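You operate a simulated robot arm through the tools that you are given. There is no shell and no other tool.

Carry out the task below with a simulated robot arm. There is one attempt and no reset: what you move stays moved.

Task
Wind the table clock and set it to 20 minutes past ten.
Fine: stop it with the red slider ahead of the setting; wind the grey wheel all the way; start it again last.

Only the result counts: the job must be done as asked and must still hold three seconds after the hand-in. Knocking over, shifting, dropping, spilling or breaking anything else fails it.

Robot
A 5-joint arm with a two-finger parallel gripper, fixed in place. Base frame: the origin is at the foot of the arm, x ahead of it, y to its left, z up; the work surface is at about z = 0. Readings come in mm, degrees, newtons and seconds.
With the tool pointing down near the work surface it reaches from about 260 to 600 mm from the base axis. Its first joint turns from -66.0 to 66.0 degrees. The tool tilts only in the upright plane through the base axis and itself; it spins freely about its own axis. Payload 1.57 kg.
The tool frame sits at the grasp point between the pads (the TCP): z along the fingers, y along the line on which they close. The tips reach 30 mm beyond it. Largest opening 80 mm; finger width 17, thickness 12; the body of the gripper, 40 by 82 mm, starts 80 mm behind the TCP.
Orientation is that of the tool frame in the base frame, as a unit quaternion [x, y, z, w]. With the fingers straight down and closing along the base's y, the tool's x points along the base's -x, its y along +y and its z along -z.

Tools
- The arm moves only by the tool servo_tool. Its argument "series" is a list of rows, each a list of 3 entries, a list of its own where there are three numbers: the shift along the base's x, y, z in mm, then the turn, a rotation vector about the base's x, y, z in degrees, then the opening, from 0 (shut) to 1 (fully open). In form: [[[tx, ty, tz], [rx, ry, rz], jaw], ...]. A call has 1 to 20 rows; each row is the pose to reach, as a shift and turn from the pose commanded when the call began. A row lasts 0.2 s, in which the tool goes at most 50 mm and 8.6 degrees; a call with a longer step from one row to the next is refused whole, and so is a gripper value outside its range. A pose out of reach is approached as far as the arm can. The call stops where the force on the tool passes 40 N (or 10 N more than at its start, if that is more) or the arm is blocked; 0.2 s more then pass. The fingers move at their own pace (about 153 mm/s each) and stop on an object; they squeeze with about 36 N. The grip force told is the motor's: it shows also when the fingers shut on nothing. Time passes only in rows, and 0.2 s behind the last, so rows that repeat a pose let the fingers close. The reply holds the time, the measured pose of the TCP, the force on the tool along the base axes, the opening and the grip force, in the units named above and with some noise, with the torque about the TCP (base axes, N m) and any sound that the robot's microphone picked up.
- Cameras (640 x 400 px; columns grow to the right, rows downward): "scene" is fixed at [39.9, 391.7, 535.8]; the picture's right is [-0.75, -0.66, 0.00], its down [-0.29, 0.33, -0.90] and it looks along [0.60, -0.67, -0.44] (base axes); focal length 375 px, centre (320, 200). "wrist" rides on the gripper at [72, -7, -122] in the tool frame; the picture's right is [0.09, 1.00, 0.00], its down [-0.84, 0.08, -0.54] and it looks along [-0.54, 0.05, 0.84] (tool axes); focal length 238 px, centre (320, 200). There is no depth. A picture from a camera that has moved, and an enlarged one, comes with that camera's place and axes in the base frame and with its lens.
- camera(camera): a new picture of that camera. It takes no simulated time.
- inspect(camera, box): a new picture of the part [left, top, right, bottom] of that camera's present view, enlarged. It takes no simulated time.
- sign_off(): hands the job in; it is judged then, once.

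Nothing tells you positions but the pictures and the camera data. Unless the task says otherwise, let go and move clear before handing in.

The tools are called by a JSON object that holds its "fn" and its "kwargs". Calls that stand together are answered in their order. servo_tool: Moves the arm, as the interface text tells. Its arguments: {"type":"object","properties":{"series":{"type":"array","items":{"type":"array"}}},"required":["series"]} The other tools are called the same way: camera (camera) takes a picture; inspect (camera, box) takes an enlarged picture of a part of a camera's view; sign_off () hands the job in.

At the start:

```text
time_s: 0.0
tool_pos: [318.4, 0.2, 336.8]
tool_rot: [0.0, 1.0, 0.0, 0.0]
ft_force: [0.4, -0.5, 0.0]
wrist_torque: [-0.02, 0.01, 0.03]
gripper_width: 80.0
gripper_force: 0.0
```

scene: 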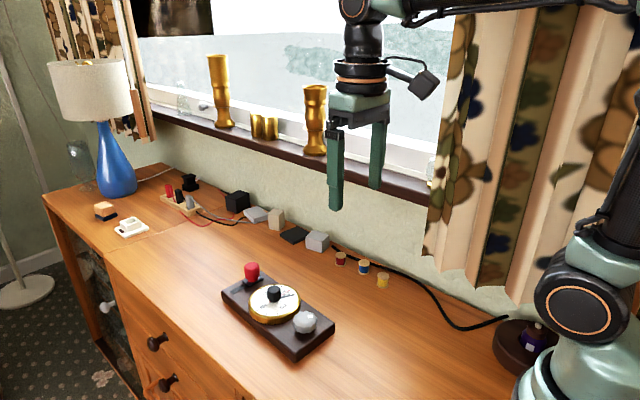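
wrist: 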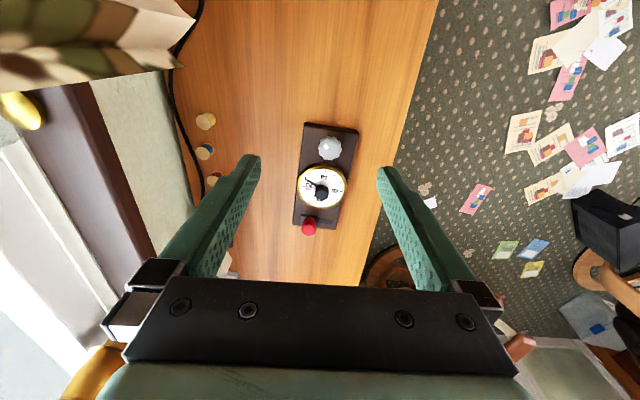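

I see a dark base plate holding a clock dial with a black knob in the middle, a red slider handle on one side and a grey/white wheel on the other. I'll look closer before moving.

{"fn": "inspect", "kwargs": {"camera": "scene", "box": [210, 245, 350, 370]}}

{"fn": "inspect", "kwargs": {"camera": "wrist", "box": [270, 110, 380, 250]}}

```text
3.20 times, centred on (280, 308) of scene
camera zoom: at [39.9, 391.7, 535.8], right [-0.75, -0.66, 0.0], down [-0.29, 0.33, -0.9], along [0.6, -0.67, -0.44], focal length 1201 px, centre (448, -144)
```

zoom: 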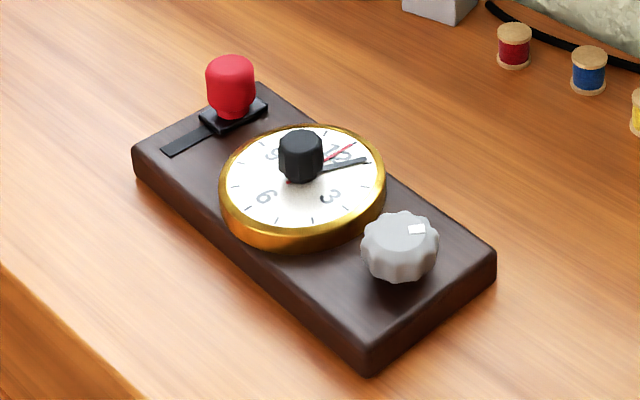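

```text
2.86 times, centred on (325, 180) of wrist
camera zoom: at [247.0, -6.5, 459.3], right [-0.09, 1.0, 0.0], down [0.84, 0.08, 0.54], along [0.54, 0.05, -0.84], focal length 681 px, centre (306, 257)
```

zoom: 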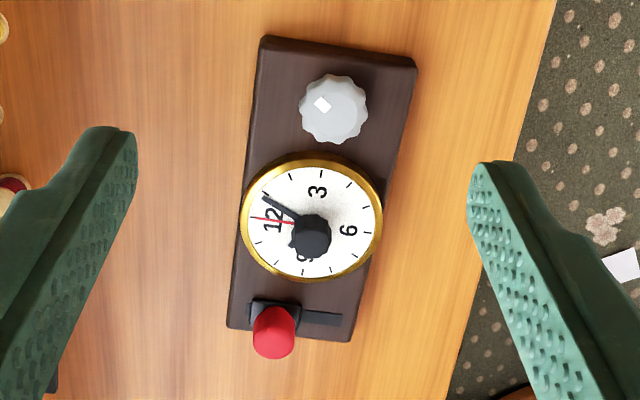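

The plate is about 240x100 mm centred near (485, 20). The red slider is at about (582, 0), the dial and black knob at (489, 19), and the grey wheel at (400, 25). I'll move the wrist camera closer to read the hands and the slider.

{"fn": "servo_tool", "kwargs": {"series": [[[17, 3, -36], [0, 0, 0], 1], [[34, 6, -72], [0, 0, 0], 1], [[51, 9, -108], [0, 0, 0], 1], [[68, 12, -144], [0, 0, 0], 1], [[85, 18, -176], [0, 0, 0], 1], [[85, 18, -176], [0, 0, 0], 1]]}}

```text
time_s: 1.4
tool_pos: [401.7, 15.9, 159.7]
tool_rot: [0.0, 1.0, 0.0, -0.001]
ft_force: [-0.4, 0.6, -0.2]
wrist_torque: [0.01, 0.01, -0.01]
gripper_width: 80.0
gripper_force: 0.0
```

{"fn": "camera", "kwargs": {"camera": "wrist"}}

{"fn": "inspect", "kwargs": {"camera": "wrist", "box": [260, 120, 380, 240]}}

{"fn": "inspect", "kwargs": {"camera": "scene", "box": [235, 255, 315, 335]}}

```text
taken
camera wrist: at [331.0, 8.9, 281.9], right [-0.09, 1.0, 0.0], down [0.84, 0.08, 0.54], along [0.54, 0.05, -0.84], focal length 238 px, centre (320, 200)
```

wrist: 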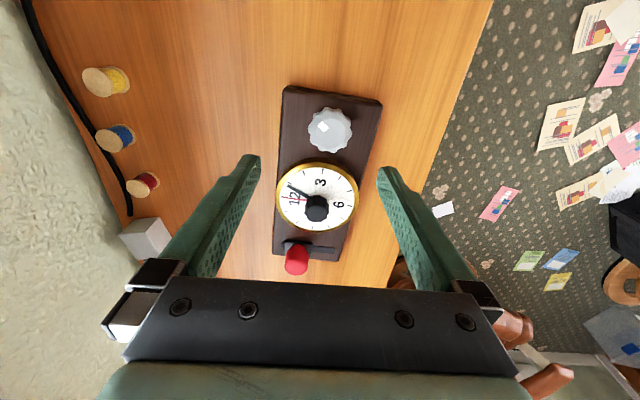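

```text
3.33 times, centred on (320, 180) of wrist
camera zoom: at [331.0, 8.9, 281.9], right [-0.09, 1.0, 0.0], down [0.84, 0.08, 0.54], along [0.54, 0.05, -0.84], focal length 794 px, centre (320, 267)
```

zoom: 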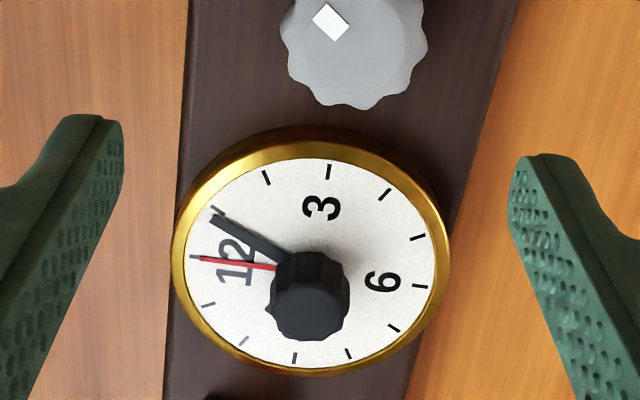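

```text
5.00 times, centred on (275, 295) of scene
camera zoom: at [40.0, 391.7, 535.8], right [-0.75, -0.66, 0.0], down [-0.29, 0.33, -0.9], along [0.6, -0.67, -0.44], focal length 1877 px, centre (545, -275)
```

zoom: 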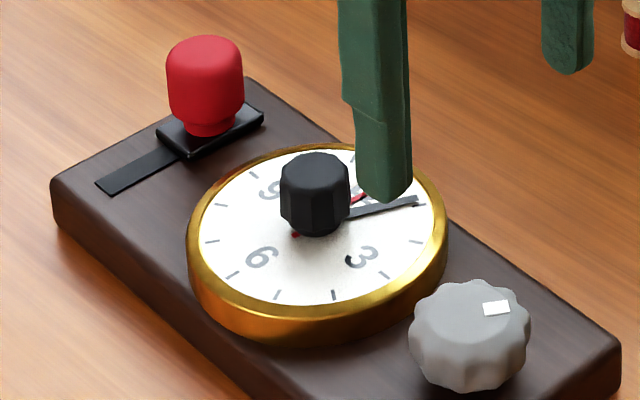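

The minute hand is just short of 1 on the dial, 12 points roughly to -y, and the hour hand is hidden. I'll spin the tool 90° and view the dial from the -y side to find it.

{"fn": "servo_tool", "kwargs": {"series": [[[8, -7, 0], [0, 0, 8.2], 1], [[16, -14, 0], [0, 0, 16.4], 1], [[25, -22, 0], [0, 0, 24.6], 1], [[33, -29, 0], [0, 0, 32.8], 1], [[42, -37, 0], [0, 0, 41], 1], [[50, -44, 0], [0, 0, 49.2], 1], [[58, -51, 0], [0, 0, 57.4], 1], [[67, -59, 0], [0, 0, 65.6], 1], [[75, -66, 0], [0, 0, 73.8], 1], [[84, -74, 0], [0, 0, 82], 1], [[92, -81, 0], [0, 0, 90], 1], [[92, -81, 0], [0, 0, 90], 1]]}}

{"fn": "camera", "kwargs": {"camera": "wrist"}}

{"fn": "inspect", "kwargs": {"camera": "wrist", "box": [250, 130, 390, 250]}}

```text
time_s: 4.0
tool_pos: [493.7, -61.5, 161.3]
tool_rot: [0.708, -0.706, -0.001, 0.0]
ft_force: [0.5, 0.7, 0.8]
wrist_torque: [-0.02, 0.0, -0.01]
gripper_width: 80.2
gripper_force: 0.0
```

```text
taken
camera wrist: at [501.6, -133.7, 283.1], right [-1.0, -0.09, 0.0], down [-0.08, 0.84, 0.54], along [-0.05, 0.54, -0.84], focal length 238 px, centre (320, 200)
```

wrist: 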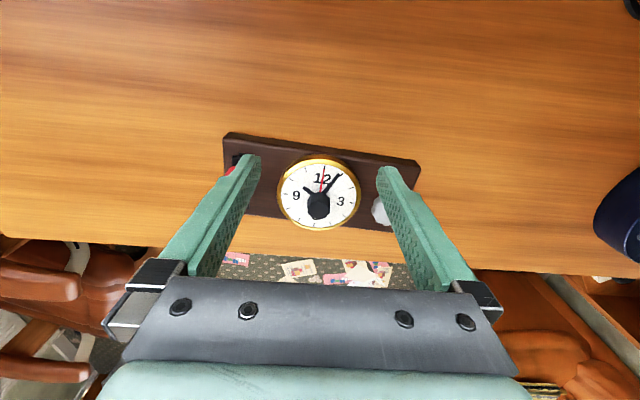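

```text
3.33 times, centred on (320, 190) of wrist
camera zoom: at [501.6, -133.7, 283.1], right [-1.0, -0.09, 0.0], down [-0.08, 0.84, 0.54], along [-0.05, 0.54, -0.84], focal length 794 px, centre (320, 233)
```

zoom: 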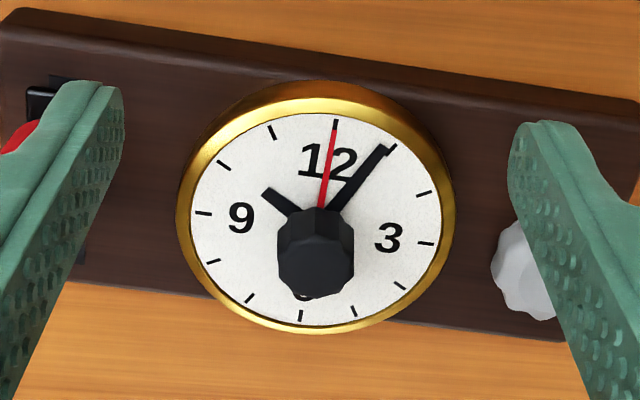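

The hands are now clear: the hour hand is near 10 and the minute hand at about 4.4 min, so it reads around 10:04. The plate is turned about -3.7° and the dial centre is near (489, 20.5). Next I'll spin back and hover above the red slider to locate it exactly.

{"fn": "servo_tool", "kwargs": {"series": [[[8, 6, 0], [0, 0, -8.5], 1], [[16, 12, 0], [0, 0, -17], 1], [[24, 18, 0], [0, 0, -25.5], 1], [[32, 23, 0], [0, 0, -34], 1], [[39, 28, 0], [0, 0, -42.5], 1], [[47, 34, 0], [0, 0, -51], 1], [[55, 40, 0], [0, 0, -59.5], 1], [[63, 46, 0], [0, 0, -68], 1], [[71, 52, 0], [0, 0, -76.5], 1], [[79, 57, 0], [0, 0, -85], 1], [[86, 63, 0], [0, 0, -93.5], 1], [[86, 63, 0], [0, 0, -93.5], 1]]}}

{"fn": "camera", "kwargs": {"camera": "wrist"}}

{"fn": "inspect", "kwargs": {"camera": "wrist", "box": [260, 90, 380, 210]}}

{"fn": "camera", "kwargs": {"camera": "scene"}}

```text
time_s: 6.6
tool_pos: [581.7, -0.8, 161.9]
tool_rot: [0.032, 0.999, 0.0, 0.0]
ft_force: [-0.3, -0.2, 1.0]
wrist_torque: [-0.01, 0.01, 0.02]
gripper_width: 79.9
gripper_force: 0.1
```

```text
taken
camera wrist: at [509.4, -3.1, 284.4], right [-0.03, 1.0, 0.0], down [0.84, 0.02, 0.54], along [0.54, 0.02, -0.84], focal length 238 px, centre (320, 200)
```

wrist: 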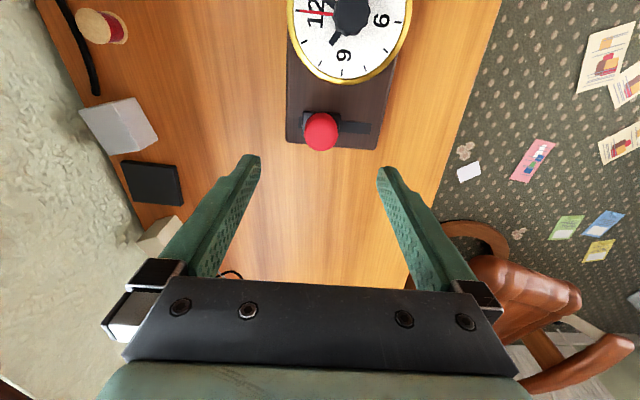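

```text
3.33 times, centred on (320, 150) of wrist
camera zoom: at [509.4, -3.1, 284.4], right [-0.03, 1.0, 0.0], down [0.84, 0.02, 0.54], along [0.54, 0.02, -0.84], focal length 794 px, centre (320, 367)
```

zoom: 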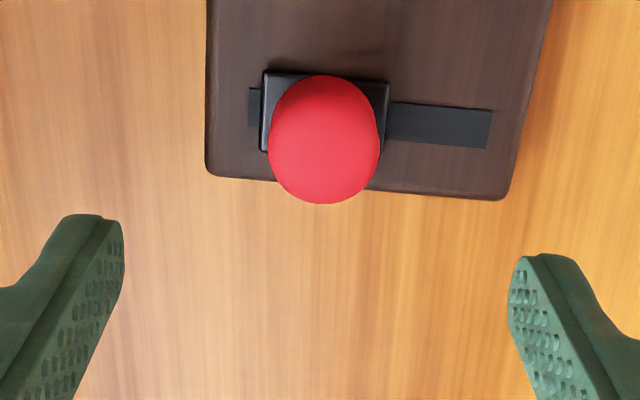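

```text
taken
```

scene: 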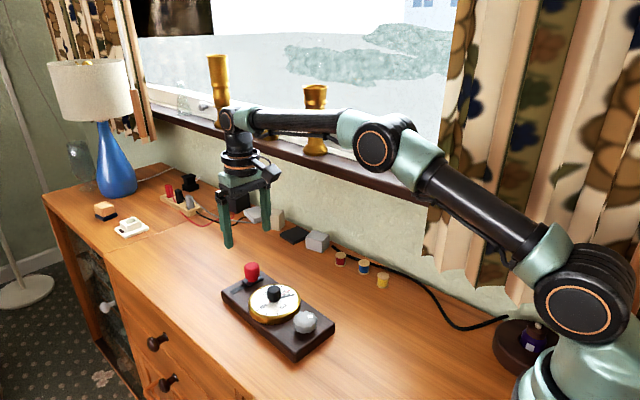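

The red knob is 32 mm across, centred near (579, 0) at z≈32–62, at the -y end of a track running to y≈55. I'll lower around it with the tips at z≈38.

{"fn": "servo_tool", "kwargs": {"series": [[[-1, 0, -25], [0, 0, 0], 1], [[-2, 0, -50], [0, 0, 0], 1], [[-2.4, 0, -75], [0, 0, 0], 1], [[-2.4, 0, -92], [0, 0, 0], 1], [[-2.4, 0, -92], [0, 0, 0], 1]]}}

{"fn": "camera", "kwargs": {"camera": "wrist"}}

{"fn": "inspect", "kwargs": {"camera": "scene", "box": [190, 210, 350, 330]}}

```text
time_s: 7.8
tool_pos: [578.8, -2.6, 69.0]
tool_rot: [0.03, 1.0, -0.001, 0.0]
ft_force: [0.0, -0.1, -0.4]
wrist_torque: [-0.03, -0.01, 0.0]
gripper_width: 79.9
gripper_force: 0.0
```

```text
taken
camera wrist: at [506.4, -3.8, 191.5], right [-0.03, 1.0, 0.0], down [0.84, 0.03, 0.54], along [0.54, 0.02, -0.84], focal length 238 px, centre (320, 200)
```

wrist: 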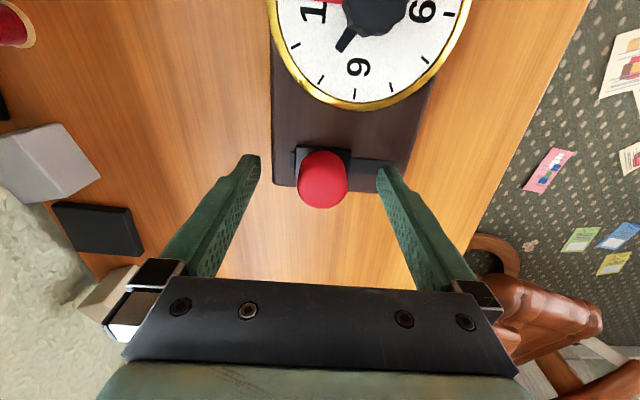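

```text
3.33 times, centred on (270, 270) of scene
camera zoom: at [39.9, 391.7, 535.8], right [-0.75, -0.66, 0.0], down [-0.29, 0.33, -0.9], along [0.6, -0.67, -0.44], focal length 1251 px, centre (487, -33)
```

zoom: 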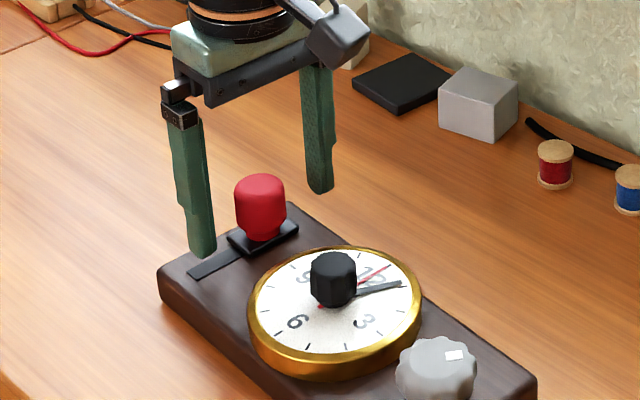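

The fingers straddle the red knob well, so I'll close on it.

{"fn": "servo_tool", "kwargs": {"series": [[[0, 0, 0], [0, 0, 0], 0.6], [[0, 0, 0], [0, 0, 0], 0.3], [[0, 0, 0], [0, 0, 0], 0.3]]}}

{"fn": "camera", "kwargs": {"camera": "wrist"}}

```text
time_s: 8.6
tool_pos: [577.8, -0.7, 70.1]
tool_rot: [0.03, 1.0, 0.0, 0.0]
ft_force: [0.5, 4.6, -0.2]
wrist_torque: [0.32, 0.08, 0.08]
gripper_width: 31.3
gripper_force: 35.7
```

```text
taken
camera wrist: at [506.4, -3.3, 191.7], right [-0.03, 1.0, 0.0], down [0.84, 0.03, 0.54], along [0.54, 0.02, -0.84], focal length 238 px, centre (320, 200)
```

wrist: 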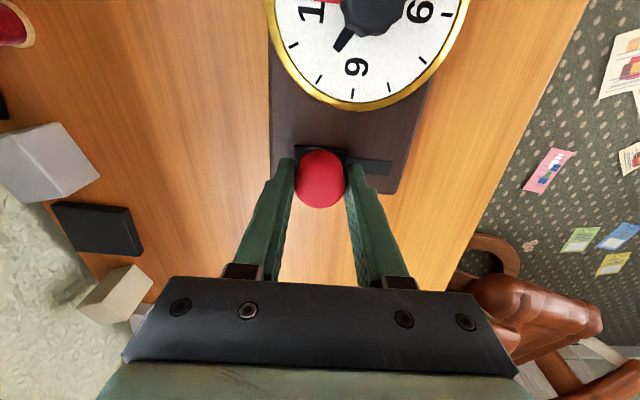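

I have the knob, at a width of 31.3 mm. I'll slide it along the track toward +y in small steps.

{"fn": "servo_tool", "kwargs": {"series": [[[0.3, 4, 0], [0, 0, 0], 0.3], [[0.5, 8, 0], [0, 0, 0], 0.3], [[0.8, 12, 0], [0, 0, 0], 0.3], [[1.0, 16, 0], [0, 0, 0], 0.3], [[1.3, 20, 0], [0, 0, 0], 0.3], [[1.3, 20, 0], [0, 0, 0], 0.3]]}}

{"fn": "camera", "kwargs": {"camera": "wrist"}}

```text
time_s: 10.0
tool_pos: [580.2, 21.4, 70.5]
tool_rot: [0.031, 1.0, 0.0, 0.0]
ft_force: [-9.3, 1.3, 12.4]
wrist_torque: [-0.16, 0.61, -0.07]
gripper_width: 31.4
gripper_force: 36.0
```

```text
taken
camera wrist: at [508.4, 19.1, 191.6], right [-0.03, 1.0, 0.0], down [0.84, 0.03, 0.54], along [0.54, 0.02, -0.84], focal length 238 px, centre (320, 200)
```

wrist: 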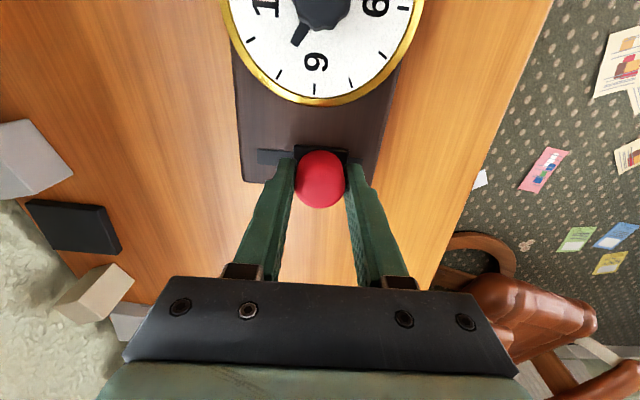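

It moves smoothly and has gone about 22 mm. I'll carry on to the end stop.

{"fn": "servo_tool", "kwargs": {"series": [[[0, 2, 0], [0, 0, 0], 0.3], [[0, 4, 0], [0, 0, 0], 0.3], [[0, 6, 0], [0, 0, 0], 0.3], [[0, 8, 0], [0, 0, 0], 0.3], [[0, 10, 0], [0, 0, 0], 0.3], [[0, 12, 0], [0, 0, 0], 0.3], [[0, 14, 0], [0, 0, 0], 0.3]]}}

{"fn": "camera", "kwargs": {"camera": "wrist"}}

```text
time_s: 11.6
tool_pos: [580.6, 36.2, 70.0]
tool_rot: [0.031, 1.0, 0.0, 0.002]
ft_force: [0.7, -9.4, 3.9]
wrist_torque: [-0.8, -0.3, 0.18]
gripper_width: 31.1
gripper_force: 35.7
```

```text
taken
camera wrist: at [509.3, 32.1, 191.1], right [-0.03, 1.0, 0.0], down [0.84, 0.03, 0.54], along [0.54, 0.02, -0.84], focal length 238 px, centre (320, 200)
```

wrist: 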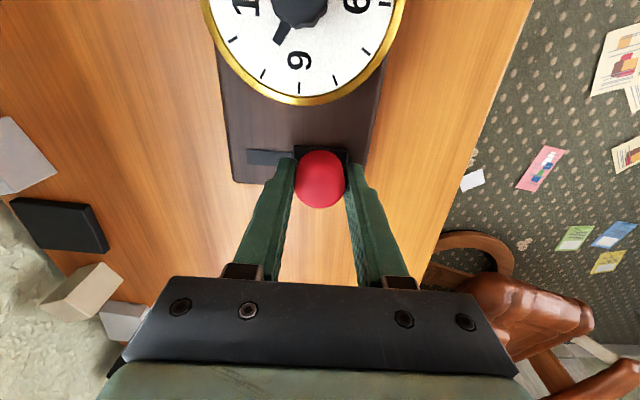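

{"fn": "servo_tool", "kwargs": {"series": [[[0, 1, 0], [0, 0, 0], 0.3], [[0, 2, 0], [0, 0, 0], 0.3], [[0, 3, 0], [0, 0, 0], 0.3], [[0, 3, 0], [0, 0, 0], 0.3]]}}

{"fn": "inspect", "kwargs": {"camera": "scene", "box": [190, 230, 350, 350]}}

```text
time_s: 12.6
tool_pos: [580.4, 37.6, 68.8]
tool_rot: [0.031, 1.0, 0.0, 0.001]
ft_force: [4.4, -2.6, 0.9]
wrist_torque: [-0.44, -0.46, 0.05]
gripper_width: 31.1
gripper_force: 36.2
```

```text
3.33 times, centred on (270, 290) of scene
camera zoom: at [40.0, 391.7, 535.8], right [-0.75, -0.66, 0.0], down [-0.29, 0.33, -0.9], along [0.6, -0.67, -0.44], focal length 1251 px, centre (487, -100)
```

zoom: 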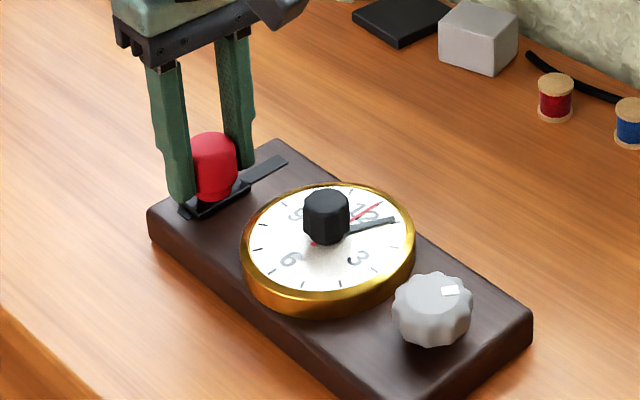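

The slider is at its far end, and I see the plate itself got dragged a few mm by the end stop, so it isn't fixed and I must be gentle. I'll release, rise and re-measure everything.

{"fn": "servo_tool", "kwargs": {"series": [[[0, 0, 0], [0, 0, 0], 0.6], [[0, 0, 0], [0, 0, 0], 1], [[0, 0, 0], [0, 0, 0], 1], [[0, 0, 30], [0, 0, 0], 1], [[0, 0, 60], [0, 0, 0], 1], [[0, 0, 92], [0, 0, 0], 1], [[0, 0, 92], [0, 0, 0], 1]]}}

{"fn": "camera", "kwargs": {"camera": "wrist"}}

{"fn": "inspect", "kwargs": {"camera": "scene", "box": [210, 245, 350, 370]}}

```text
time_s: 14.2
tool_pos: [580.1, 36.1, 162.8]
tool_rot: [0.031, 1.0, 0.0, -0.001]
ft_force: [-0.8, 0.1, 0.0]
wrist_torque: [-0.03, -0.04, -0.03]
gripper_width: 80.2
gripper_force: 0.1
```

```text
taken
camera wrist: at [509.3, 34.9, 284.9], right [-0.03, 1.0, 0.0], down [0.84, 0.03, 0.54], along [0.54, 0.02, -0.84], focal length 238 px, centre (320, 200)
```

wrist: 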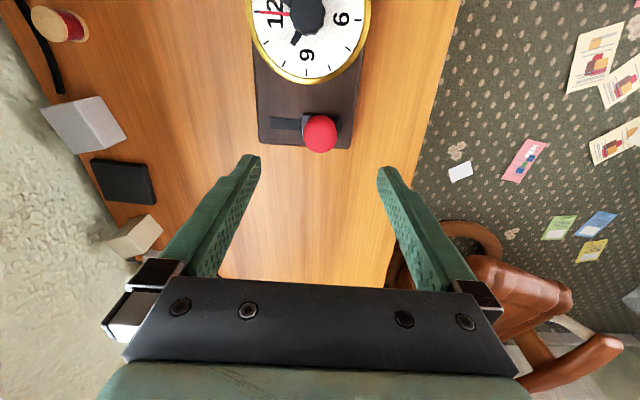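

```text
3.20 times, centred on (280, 308) of scene
camera zoom: at [39.9, 391.7, 535.8], right [-0.75, -0.66, 0.0], down [-0.29, 0.33, -0.9], along [0.6, -0.67, -0.44], focal length 1201 px, centre (448, -144)
```

zoom: 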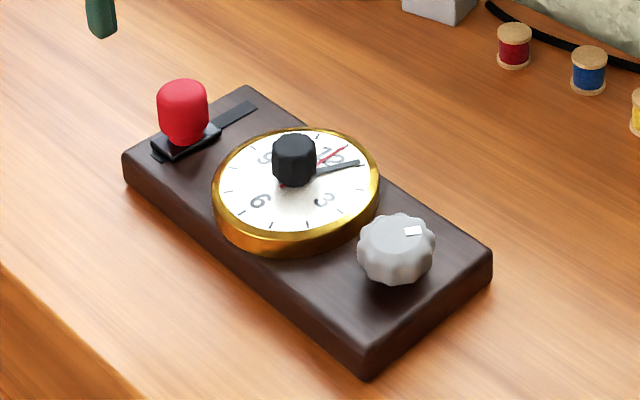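

The plate slid a few mm toward +y at its far end, rotating about 1°, and the slider is now on the stop side. I'll go above the dial to relocate the black knob.

{"fn": "servo_tool", "kwargs": {"series": [[[-23, -3, 0], [0, 0, 0], 1], [[-46, -6, 0], [0, 0, 0], 1], [[-69, -10, 0], [0, 0, 0], 1], [[-92, -13, 0], [0, 0, 0], 1], [[-92, -13, 0], [0, 0, 0], 1]]}}

{"fn": "camera", "kwargs": {"camera": "wrist"}}

{"fn": "inspect", "kwargs": {"camera": "wrist", "box": [250, 70, 390, 190]}}

```text
time_s: 15.4
tool_pos: [485.5, 23.5, 160.1]
tool_rot: [0.031, 1.0, 0.0, 0.0]
ft_force: [-0.3, 0.1, -0.7]
wrist_torque: [-0.04, 0.01, 0.03]
gripper_width: 80.2
gripper_force: 0.1
```

```text
taken
camera wrist: at [414.1, 21.5, 281.9], right [-0.03, 1.0, 0.0], down [0.84, 0.03, 0.54], along [0.54, 0.02, -0.84], focal length 238 px, centre (320, 200)
```

wrist: 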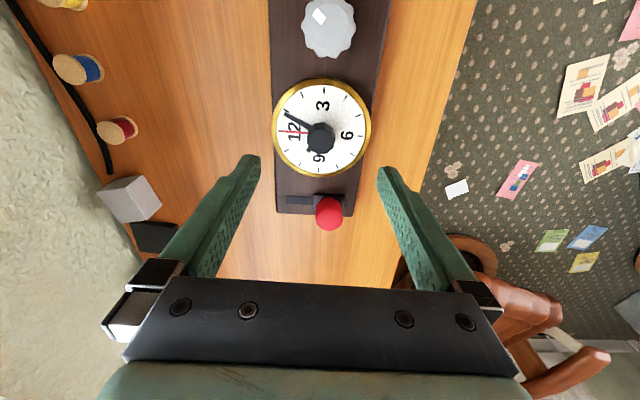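

```text
3.33 times, centred on (320, 130) of wrist
camera zoom: at [414.1, 21.5, 281.9], right [-0.03, 1.0, 0.0], down [0.84, 0.03, 0.54], along [0.54, 0.02, -0.84], focal length 794 px, centre (320, 433)
```

zoom: 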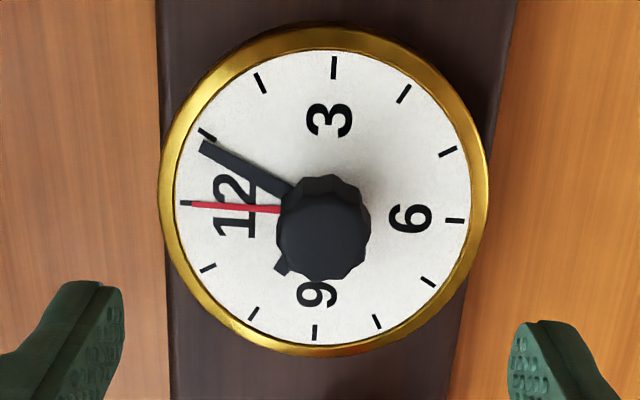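

The dial centre is now near (489, 25) and the view is good. I'll lower around the black knob with the tips at z≈48, above the hands.

{"fn": "servo_tool", "kwargs": {"series": [[[2.8, 0.5, -20], [0, 0, 0], 1], [[2.8, 0.5, -45], [0, 0, 0], 1], [[2.8, 0.5, -65], [0, 0, 0], 1], [[2.8, 0.5, -83], [0, 0, 0], 1], [[2.8, 0.5, -83], [0, 0, 0], 1]]}}

{"fn": "camera", "kwargs": {"camera": "wrist"}}

{"fn": "inspect", "kwargs": {"camera": "scene", "box": [210, 225, 350, 350]}}

```text
time_s: 16.6
tool_pos: [489.5, 26.1, 76.1]
tool_rot: [0.031, 1.0, 0.0, -0.001]
ft_force: [0.0, -0.7, 0.4]
wrist_torque: [0.0, 0.04, 0.0]
gripper_width: 79.9
gripper_force: 0.0
```

```text
taken
camera wrist: at [418.0, 22.9, 198.8], right [-0.03, 1.0, 0.0], down [0.84, 0.03, 0.54], along [0.54, 0.02, -0.84], focal length 238 px, centre (320, 200)
```

wrist: 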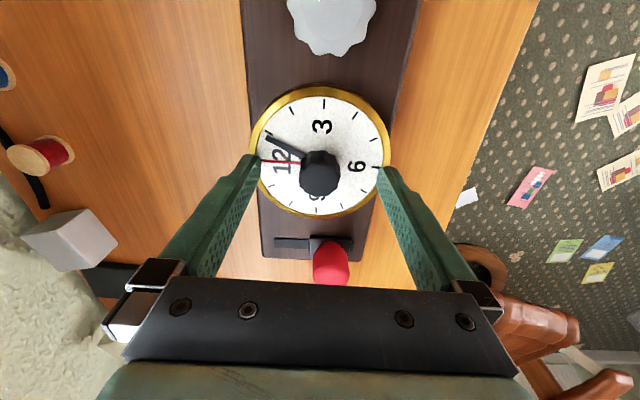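

```text
3.20 times, centred on (280, 288) of scene
camera zoom: at [39.9, 391.7, 535.8], right [-0.75, -0.66, 0.0], down [-0.29, 0.33, -0.9], along [0.6, -0.67, -0.44], focal length 1201 px, centre (448, -80)
```

zoom: 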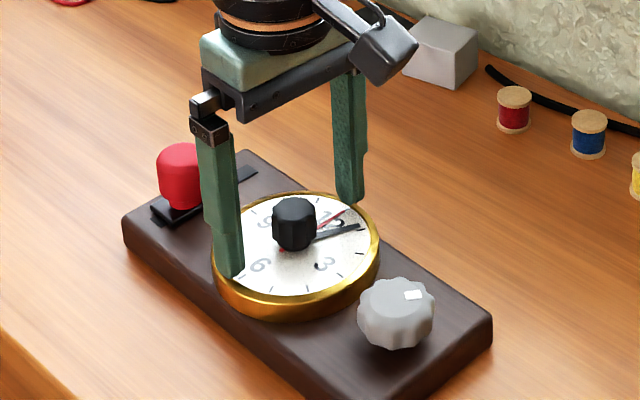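

Alignment looks good, so I'll close on the black knob.

{"fn": "servo_tool", "kwargs": {"series": [[[0, 0, 0], [0, 0, 0], 0.6], [[0, 0, 0], [0, 0, 0], 0.25], [[0, 0, 0], [0, 0, 0], 0.25], [[0, 0, 0], [0, 0, 0], 0.25]]}}

{"fn": "inspect", "kwargs": {"camera": "wrist", "box": [240, 80, 400, 230]}}

```text
time_s: 17.6
tool_pos: [489.4, 24.4, 77.0]
tool_rot: [0.03, 1.0, -0.001, 0.0]
ft_force: [0.4, -2.7, -0.3]
wrist_torque: [-0.1, -0.02, 0.01]
gripper_width: 26.4
gripper_force: 36.2
```

```text
2.67 times, centred on (320, 155) of wrist
camera zoom: at [418.1, 22.7, 199.0], right [-0.03, 1.0, 0.0], down [0.84, 0.03, 0.54], along [0.54, 0.02, -0.84], focal length 636 px, centre (320, 320)
```

zoom: 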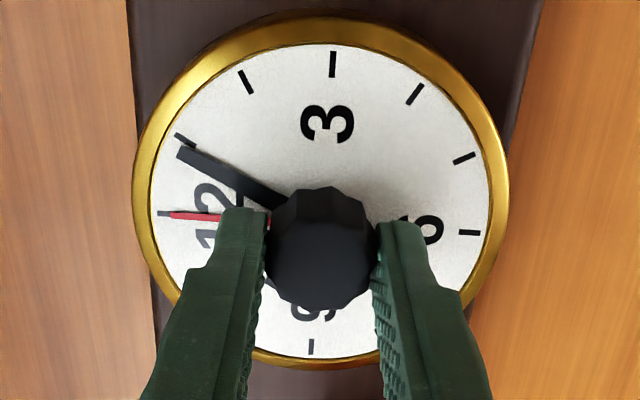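

I have the knob at a width of 26.4 mm. I'll test a small clockwise turn of about 15° and see how the minute hand follows.

{"fn": "servo_tool", "kwargs": {"series": [[[0, 0, 0], [0, 0, -5], 0.25], [[0, 0, 0], [0, 0, -10], 0.25], [[0, 0, 0], [0, 0, -15], 0.25], [[0, 0, 0], [0, 0, -15], 0.25]]}}

{"fn": "inspect", "kwargs": {"camera": "wrist", "box": [240, 80, 400, 230]}}

{"fn": "inspect", "kwargs": {"camera": "scene", "box": [210, 245, 350, 370]}}

```text
time_s: 18.6
tool_pos: [489.7, 26.1, 78.4]
tool_rot: [0.162, 0.987, -0.001, -0.001]
ft_force: [0.1, -0.3, 0.4]
wrist_torque: [0.01, -0.03, 0.0]
gripper_width: 26.1
gripper_force: 35.5
```

```text
2.67 times, centred on (320, 155) of wrist
camera zoom: at [420.1, 41.8, 200.3], right [0.23, 0.97, 0.0], down [0.82, -0.19, 0.54], along [0.53, -0.12, -0.84], focal length 636 px, centre (320, 320)
```

zoom: 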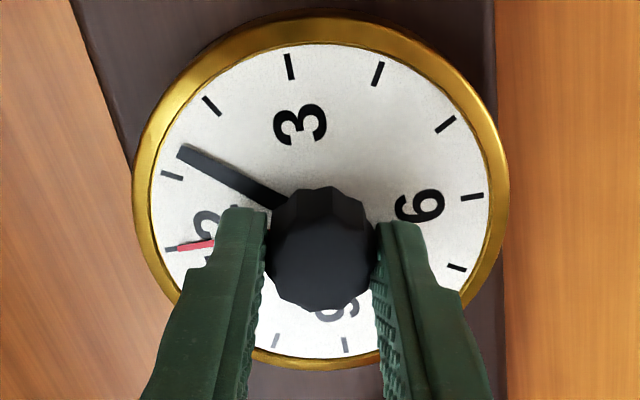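

```text
3.20 times, centred on (280, 308) of scene
camera zoom: at [40.0, 391.7, 535.7], right [-0.75, -0.66, 0.0], down [-0.29, 0.33, -0.9], along [0.6, -0.67, -0.44], focal length 1201 px, centre (448, -144)
```

zoom: 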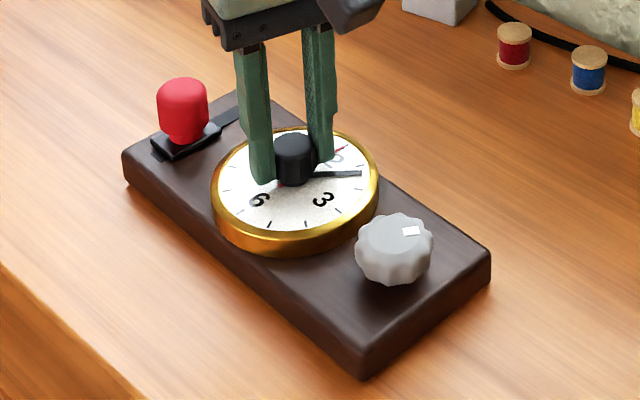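

The minute hand turns 1:1 with the gripper, the torque is negligible, and the plate doesn't move. I started at about 25.5° and have added 15°, so about 79° is left to reach 120°. I'll turn 77° and then check.

{"fn": "servo_tool", "kwargs": {"series": [[[0, 0, 0], [0, 0, -5], 0.25], [[0, 0, 0], [0, 0, -10], 0.25], [[0, 0, 0], [0, 0, -15], 0.25], [[0, 0, 0], [0, 0, -20], 0.25], [[0, 0, 0], [0, 0, -25], 0.25], [[0, 0, 0], [0, 0, -30], 0.25], [[0, 0, 0], [0, 0, -35], 0.25], [[0, 0, 0], [0, 0, -40], 0.25], [[0, 0, 0], [0, 0, -45], 0.25], [[0, 0, 0], [0, 0, -50], 0.25], [[0, 0, 0], [0, 0, -55], 0.25], [[0, 0, 0], [0, 0, -60], 0.25], [[0, 0, 0], [0, 0, -65], 0.25], [[0, 0, 0], [0, 0, -70], 0.25], [[0, 0, 0], [0, 0, -74], 0.25], [[0, 0, 0], [0, 0, -77], 0.25], [[0, 0, 0], [0, 0, -77], 0.25]]}}

{"fn": "inspect", "kwargs": {"camera": "wrist", "box": [240, 80, 400, 230]}}

{"fn": "inspect", "kwargs": {"camera": "scene", "box": [210, 245, 350, 370]}}

```text
time_s: 22.2
tool_pos: [491.1, 26.4, 78.9]
tool_rot: [0.741, 0.672, 0.0, 0.0]
ft_force: [0.2, 0.3, -0.5]
wrist_torque: [-0.02, 0.0, -0.02]
gripper_width: 26.5
gripper_force: 36.0
```

```text
2.67 times, centred on (320, 155) of wrist
camera zoom: at [491.8, 97.6, 200.6], right [1.0, 0.0, 0.0], down [0.0, -0.84, 0.54], along [0.0, -0.54, -0.84], focal length 636 px, centre (320, 320)
```

zoom: 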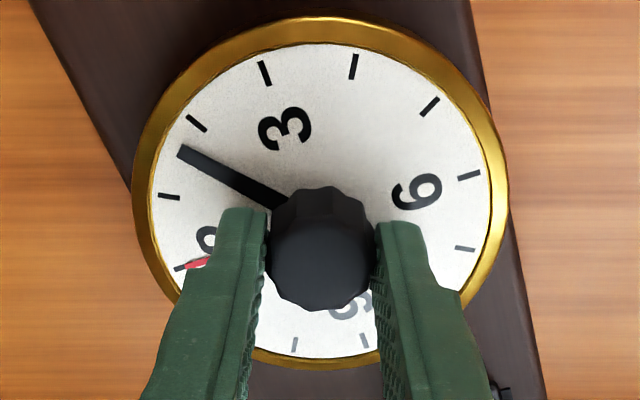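

```text
3.20 times, centred on (280, 308) of scene
camera zoom: at [40.0, 391.7, 535.7], right [-0.75, -0.66, 0.0], down [-0.29, 0.33, -0.9], along [0.6, -0.67, -0.44], focal length 1201 px, centre (448, -144)
```

zoom: 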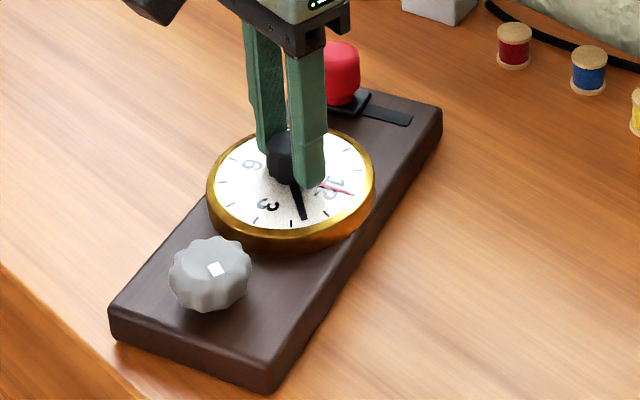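

The whole plate rotated with the knob in that last move, and the minute hand only reached about 50° (8.3 min). I need to know what resists, so I'll do a short probing turn and read the torque.

{"fn": "servo_tool", "kwargs": {"series": [[[0, 0, 0], [0, 0, -4], 0.25]]}}

{"fn": "inspect", "kwargs": {"camera": "wrist", "box": [240, 80, 400, 230]}}

```text
time_s: 22.6
tool_pos: [489.6, 26.4, 77.4]
tool_rot: [0.764, 0.645, 0.0, 0.0]
ft_force: [-0.4, 0.3, -0.2]
wrist_torque: [-0.01, 0.0, -0.01]
gripper_width: 26.2
gripper_force: 36.3
```

```text
2.67 times, centred on (320, 155) of wrist
camera zoom: at [496.8, 97.2, 200.4], right [1.0, -0.07, 0.0], down [-0.06, -0.84, 0.54], along [-0.04, -0.54, -0.84], focal length 636 px, centre (320, 320)
```

zoom: 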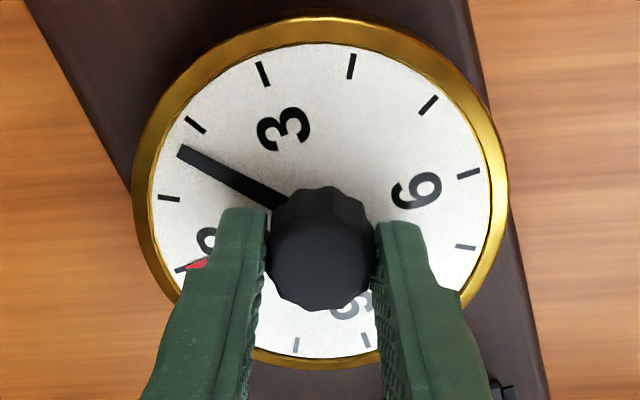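

The plate turns with the knob at almost zero steady torque, so its table friction is light. I'll try pressing down through the knob to load the plate, starting by checking how much force a small downward offset gives.

{"fn": "servo_tool", "kwargs": {"series": [[[0, 0, -0.5], [0, 0, 0], 0.25], [[0, 0, -1], [0, 0, 0], 0.25], [[0, 0, -1.5], [0, 0, 0], 0.25]]}}

```text
time_s: 23.4
tool_pos: [491.6, 25.9, 77.3]
tool_rot: [0.763, 0.647, 0.001, 0.001]
ft_force: [0.4, 1.2, -0.4]
wrist_torque: [0.91, -0.01, -0.01]
gripper_width: 26.1
gripper_force: 35.5
```

{"fn": "servo_tool", "kwargs": {"series": [[[0, 0, -0.5], [0, 0, 0], 0.25], [[0, 0, -1], [0, 0, 0], 0.25]]}}

{"fn": "inspect", "kwargs": {"camera": "scene", "box": [210, 245, 350, 370]}}

```text
time_s: 24.0
tool_pos: [492.8, 26.4, 76.8]
tool_rot: [0.763, 0.646, 0.002, 0.001]
ft_force: [-6.3, 4.3, 17.5]
wrist_torque: [-0.07, 0.4, 0.01]
gripper_width: 26.4
gripper_force: 35.5
```

```text
3.20 times, centred on (280, 308) of scene
camera zoom: at [39.9, 391.7, 535.8], right [-0.75, -0.66, 0.0], down [-0.29, 0.33, -0.9], along [0.6, -0.67, -0.44], focal length 1201 px, centre (448, -144)
```

zoom: 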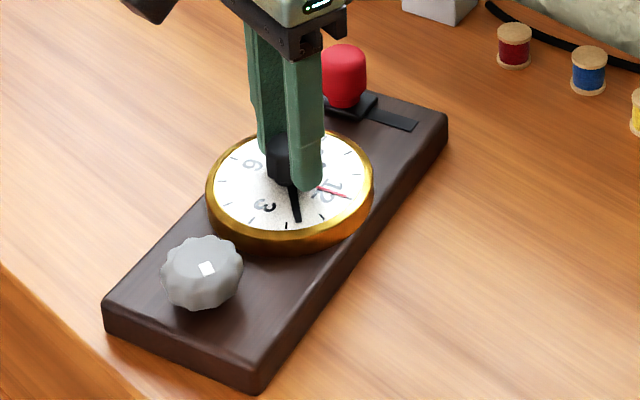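

Now I'm pressing down with about 17 N. I'll turn slowly, 1° per row, and check whether the hand moves relative to the dial.

{"fn": "servo_tool", "kwargs": {"series": [[[0, 0, 0], [0, 0, -1], 0.25], [[0, 0, 0], [0, 0, -2], 0.25], [[0, 0, 0], [0, 0, -3], 0.25], [[0, 0, 0], [0, 0, -4], 0.25], [[0, 0, 0], [0, 0, -5], 0.25], [[0, 0, 0], [0, 0, -6], 0.25], [[0, 0, 0], [0, 0, -7], 0.25], [[0, 0, 0], [0, 0, -8], 0.25]]}}

{"fn": "inspect", "kwargs": {"camera": "wrist", "box": [240, 80, 400, 230]}}

```text
time_s: 25.8
tool_pos: [490.5, 25.6, 77.0]
tool_rot: [0.806, 0.591, 0.0, 0.0]
ft_force: [-11.1, 15.5, 31.5]
wrist_torque: [0.55, 0.4, 0.0]
gripper_width: 26.4
gripper_force: 36.1
```

```text
2.67 times, centred on (320, 155) of wrist
camera zoom: at [507.2, 95.7, 198.7], right [0.98, -0.21, 0.0], down [-0.18, -0.82, 0.54], along [-0.11, -0.53, -0.84], focal length 636 px, centre (320, 320)
```

zoom: 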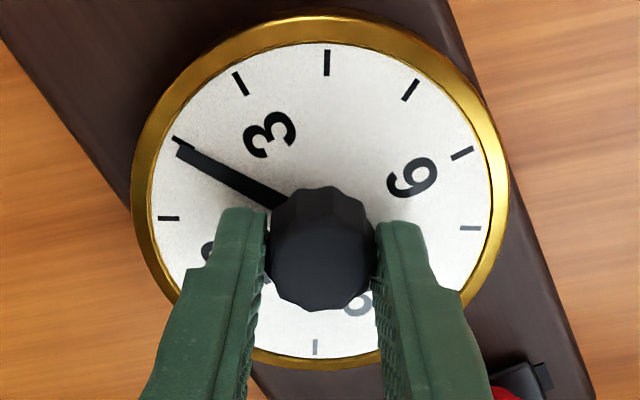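

Pressing and turning slowly works: the hand gained the full 8° relative to the dial and is now at about 58.6°. I'll ease the pressure a little and continue slowly.

{"fn": "servo_tool", "kwargs": {"series": [[[0, 0, 0.8], [0, 0, -1], 0.25], [[0, 0, 0.8], [0, 0, -2], 0.25], [[0, 0, 0.8], [0, 0, -3], 0.25], [[0, 0, 0.8], [0, 0, -4.5], 0.25], [[0, 0, 0.8], [0, 0, -6], 0.25], [[0, 0, 0.8], [0, 0, -7.5], 0.25], [[0, 0, 0.8], [0, 0, -9], 0.25], [[0, 0, 0.8], [0, 0, -10.5], 0.25], [[0, 0, 0.8], [0, 0, -12], 0.25], [[0, 0, 0.8], [0, 0, -13.5], 0.25], [[0, 0, 0.8], [0, 0, -15], 0.25]]}}

{"fn": "inspect", "kwargs": {"camera": "wrist", "box": [240, 80, 400, 230]}}

```text
time_s: 28.2
tool_pos: [491.2, 25.8, 76.2]
tool_rot: [0.876, 0.482, 0.0, 0.0]
ft_force: [2.2, 8.9, 11.0]
wrist_torque: [-0.08, 0.33, 0.02]
gripper_width: 26.1
gripper_force: 36.0
```

```text
2.67 times, centred on (320, 155) of wrist
camera zoom: at [524.6, 89.0, 198.4], right [0.89, -0.46, 0.0], down [-0.38, -0.75, 0.54], along [-0.25, -0.48, -0.84], focal length 636 px, centre (320, 320)
```

zoom: 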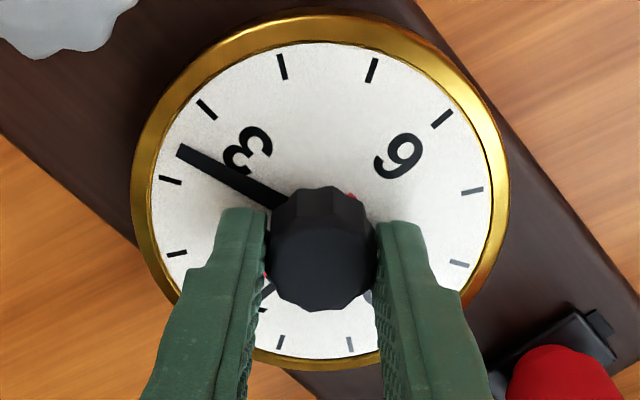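

The hand is now at about 73.4°, having gained 14.8° of the 15°. I'll continue the same way for 30° more.

{"fn": "servo_tool", "kwargs": {"series": [[[0, 0, 0], [0, 0, -1.5], 0.25], [[0, 0, 0], [0, 0, -3], 0.25], [[0, 0, 0], [0, 0, -4.5], 0.25], [[0, 0, 0], [0, 0, -6], 0.25], [[0, 0, 0], [0, 0, -7.5], 0.25], [[0, 0, 0], [0, 0, -9], 0.25], [[0, 0, 0], [0, 0, -10.5], 0.25], [[0, 0, 0], [0, 0, -12], 0.25], [[0, 0, 0], [0, 0, -13.5], 0.25], [[0, 0, 0], [0, 0, -15], 0.25], [[0, 0, 0], [0, 0, -16.5], 0.25], [[0, 0, 0], [0, 0, -18], 0.25], [[0, 0, 0], [0, 0, -19.5], 0.25], [[0, 0, 0], [0, 0, -21], 0.25], [[0, 0, 0], [0, 0, -22.5], 0.25], [[0, 0, 0], [0, 0, -24], 0.25], [[0, 0, 0], [0, 0, -25.5], 0.25], [[0, 0, 0], [0, 0, -27], 0.25], [[0, 0, 0], [0, 0, -28.5], 0.25], [[0, 0, 0], [0, 0, -30], 0.25]]}}

{"fn": "inspect", "kwargs": {"camera": "wrist", "box": [240, 80, 400, 230]}}

```text
time_s: 32.4
tool_pos: [490.3, 25.3, 76.9]
tool_rot: [0.971, 0.237, 0.0, -0.001]
ft_force: [-3.4, 5.0, 3.8]
wrist_torque: [-0.2, 0.89, 0.0]
gripper_width: 26.4
gripper_force: 35.4
```

```text
2.67 times, centred on (320, 155) of wrist
camera zoom: at [552.4, 63.9, 198.4], right [0.54, -0.84, 0.0], down [-0.71, -0.46, 0.54], along [-0.46, -0.29, -0.84], focal length 636 px, centre (320, 320)
```

zoom: 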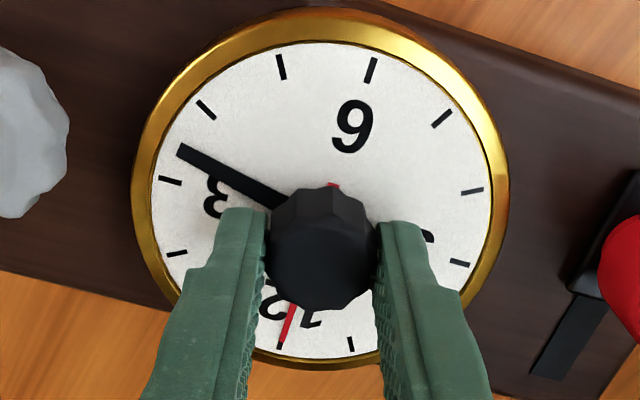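

The hand is at about 103.4°, with all 30° transferred. I have about 16.5° left, and I'll add a touch more pressure.

{"fn": "servo_tool", "kwargs": {"series": [[[0, 0, -0.5], [0, 0, 0], 0.25], [[0, 0, -0.5], [0, 0, -1.5], 0.25], [[0, 0, -0.5], [0, 0, -3], 0.25], [[0, 0, -0.5], [0, 0, -4.5], 0.25], [[0, 0, -0.5], [0, 0, -6], 0.25], [[0, 0, -0.5], [0, 0, -7.5], 0.25], [[0, 0, -0.5], [0, 0, -9], 0.25], [[0, 0, -0.5], [0, 0, -10.5], 0.25], [[0, 0, -0.5], [0, 0, -12], 0.25], [[0, 0, -0.5], [0, 0, -13.5], 0.25], [[0, 0, -0.5], [0, 0, -15], 0.25], [[0, 0, -0.5], [0, 0, -16.3], 0.25], [[0, 0, -0.5], [0, 0, -16.3], 0.25]]}}

{"fn": "inspect", "kwargs": {"camera": "wrist", "box": [240, 80, 400, 230]}}

{"fn": "camera", "kwargs": {"camera": "wrist"}}

```text
time_s: 35.2
tool_pos: [491.7, 26.3, 76.5]
tool_rot: [0.995, 0.098, 0.001, 0.0]
ft_force: [-9.5, 11.3, 26.4]
wrist_torque: [0.28, 0.76, 0.02]
gripper_width: 26.4
gripper_force: 36.7
```

```text
2.67 times, centred on (320, 155) of wrist
camera zoom: at [561.1, 45.5, 198.0], right [0.28, -0.96, 0.0], down [-0.81, -0.24, 0.54], along [-0.52, -0.15, -0.84], focal length 636 px, centre (320, 320)
```

zoom: 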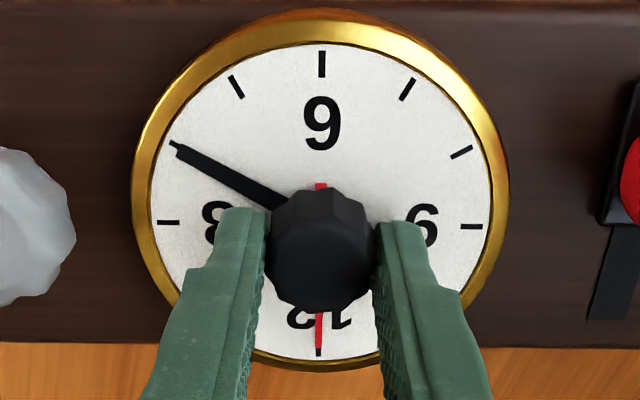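

```text
taken
camera wrist: at [561.1, 45.5, 198.0], right [0.28, -0.96, 0.0], down [-0.81, -0.24, 0.54], along [-0.52, -0.15, -0.84], focal length 238 px, centre (320, 200)
```

wrist: 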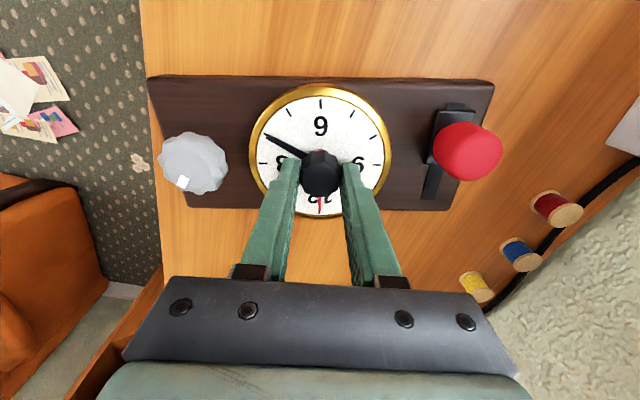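

The minute hand now sits on the 4 mark. I'll zoom in to check exactly.

{"fn": "inspect", "kwargs": {"camera": "wrist", "box": [255, 90, 325, 160]}}

{"fn": "inspect", "kwargs": {"camera": "scene", "box": [210, 245, 350, 370]}}

{"fn": "camera", "kwargs": {"camera": "scene"}}

```text
5.71 times, centred on (290, 125) of wrist
camera zoom: at [561.1, 45.5, 198.0], right [0.28, -0.96, 0.0], down [-0.81, -0.24, 0.54], along [-0.52, -0.15, -0.84], focal length 1362 px, centre (491, 629)
```

zoom: 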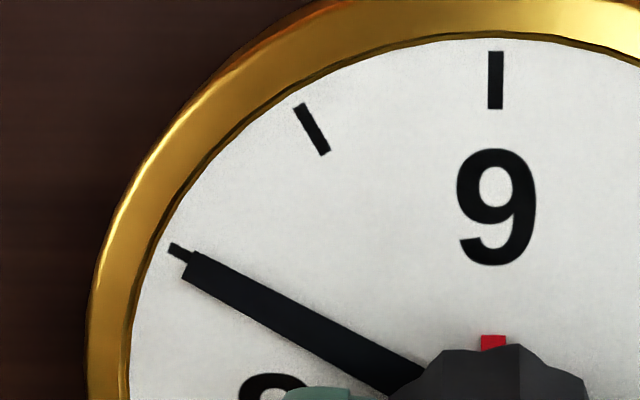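

```text
3.20 times, centred on (280, 308) of scene
camera zoom: at [39.8, 391.7, 535.8], right [-0.75, -0.66, 0.0], down [-0.29, 0.33, -0.9], along [0.6, -0.67, -0.44], focal length 1201 px, centre (448, -144)
```

zoom: 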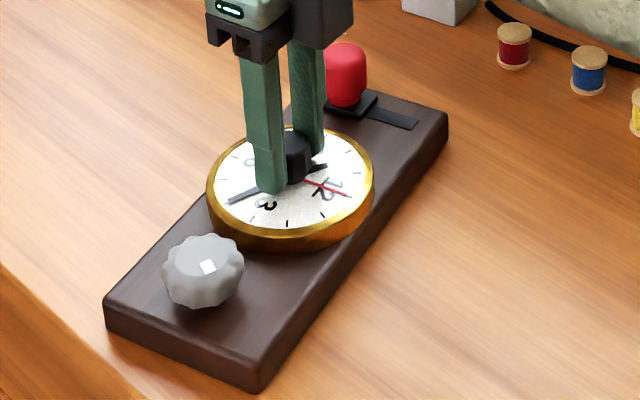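

```text
taken
```

scene: 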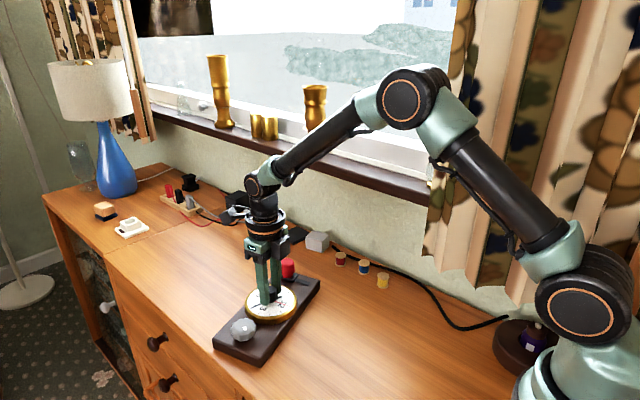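

Allowing for the hand's height above the dial, it is on 20 minutes to within about half a degree. I'll unload the downward force, open the fingers and rise.

{"fn": "servo_tool", "kwargs": {"series": [[[0, 0, 0.7], [0, 0, 0], 0.25], [[0, 0, 1.2], [0, 0, 0], 0.25], [[0, 0, 1.2], [0, 0, 0], 0.25]]}}

```text
time_s: 36.0
tool_pos: [490.9, 23.9, 75.7]
tool_rot: [0.995, 0.096, 0.0, 0.001]
ft_force: [2.2, 6.3, 1.2]
wrist_torque: [0.41, -1.06, 0.02]
gripper_width: 26.7
gripper_force: 35.8
```

{"fn": "servo_tool", "kwargs": {"series": [[[0, 0, 0], [0, 0, 0], 0.4], [[0, 0, 0], [0, 0, 0], 0.7], [[0, 0, 0], [0, 0, 0], 1], [[0, 0, 25], [0, 0, 0], 1], [[0, 0, 55], [0, 0, 0], 1], [[0, 0, 85], [0, 0, 0], 1], [[0, 0, 85], [0, 0, 0], 1]]}}

{"fn": "camera", "kwargs": {"camera": "wrist"}}

{"fn": "inspect", "kwargs": {"camera": "wrist", "box": [250, 70, 390, 190]}}

{"fn": "inspect", "kwargs": {"camera": "scene", "box": [210, 245, 350, 370]}}

```text
time_s: 37.6
tool_pos: [491.4, 25.4, 162.4]
tool_rot: [0.995, 0.098, 0.0, -0.001]
ft_force: [0.0, 0.4, -0.2]
wrist_torque: [0.0, 0.02, 0.03]
gripper_width: 80.1
gripper_force: 0.1
```

```text
taken
camera wrist: at [560.8, 45.1, 284.6], right [0.28, -0.96, 0.0], down [-0.81, -0.24, 0.54], along [-0.52, -0.15, -0.84], focal length 238 px, centre (320, 200)
```

wrist: 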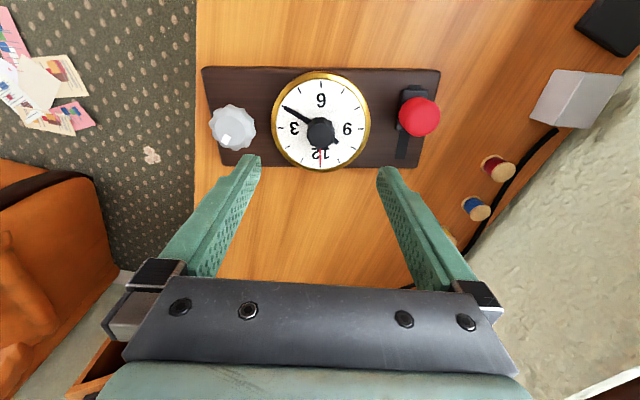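

```text
3.33 times, centred on (320, 130) of wrist
camera zoom: at [560.8, 45.1, 284.6], right [0.28, -0.96, 0.0], down [-0.81, -0.24, 0.54], along [-0.52, -0.15, -0.84], focal length 794 px, centre (320, 433)
```

zoom: 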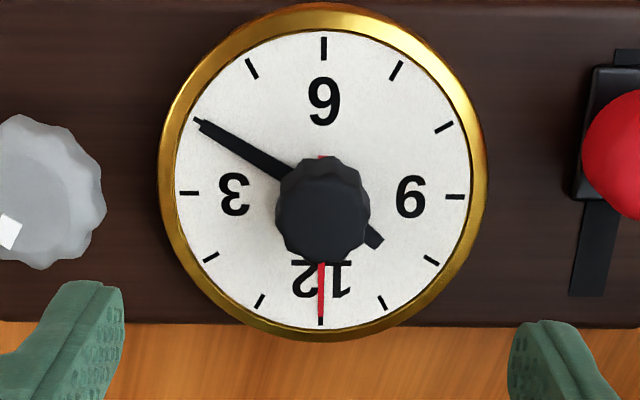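

```text
3.20 times, centred on (280, 308) of scene
camera zoom: at [39.9, 391.7, 535.8], right [-0.75, -0.66, 0.0], down [-0.29, 0.33, -0.9], along [0.6, -0.67, -0.44], focal length 1201 px, centre (448, -144)
```

zoom: 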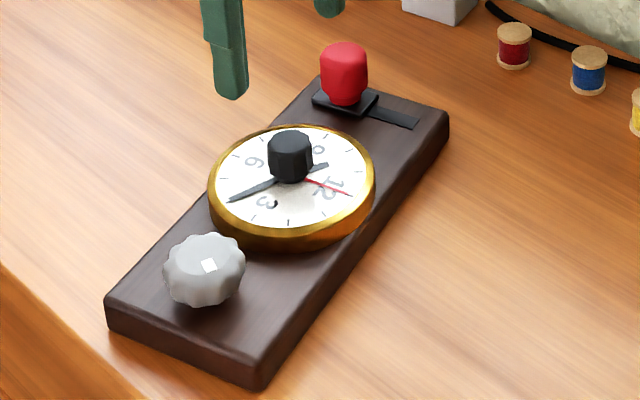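

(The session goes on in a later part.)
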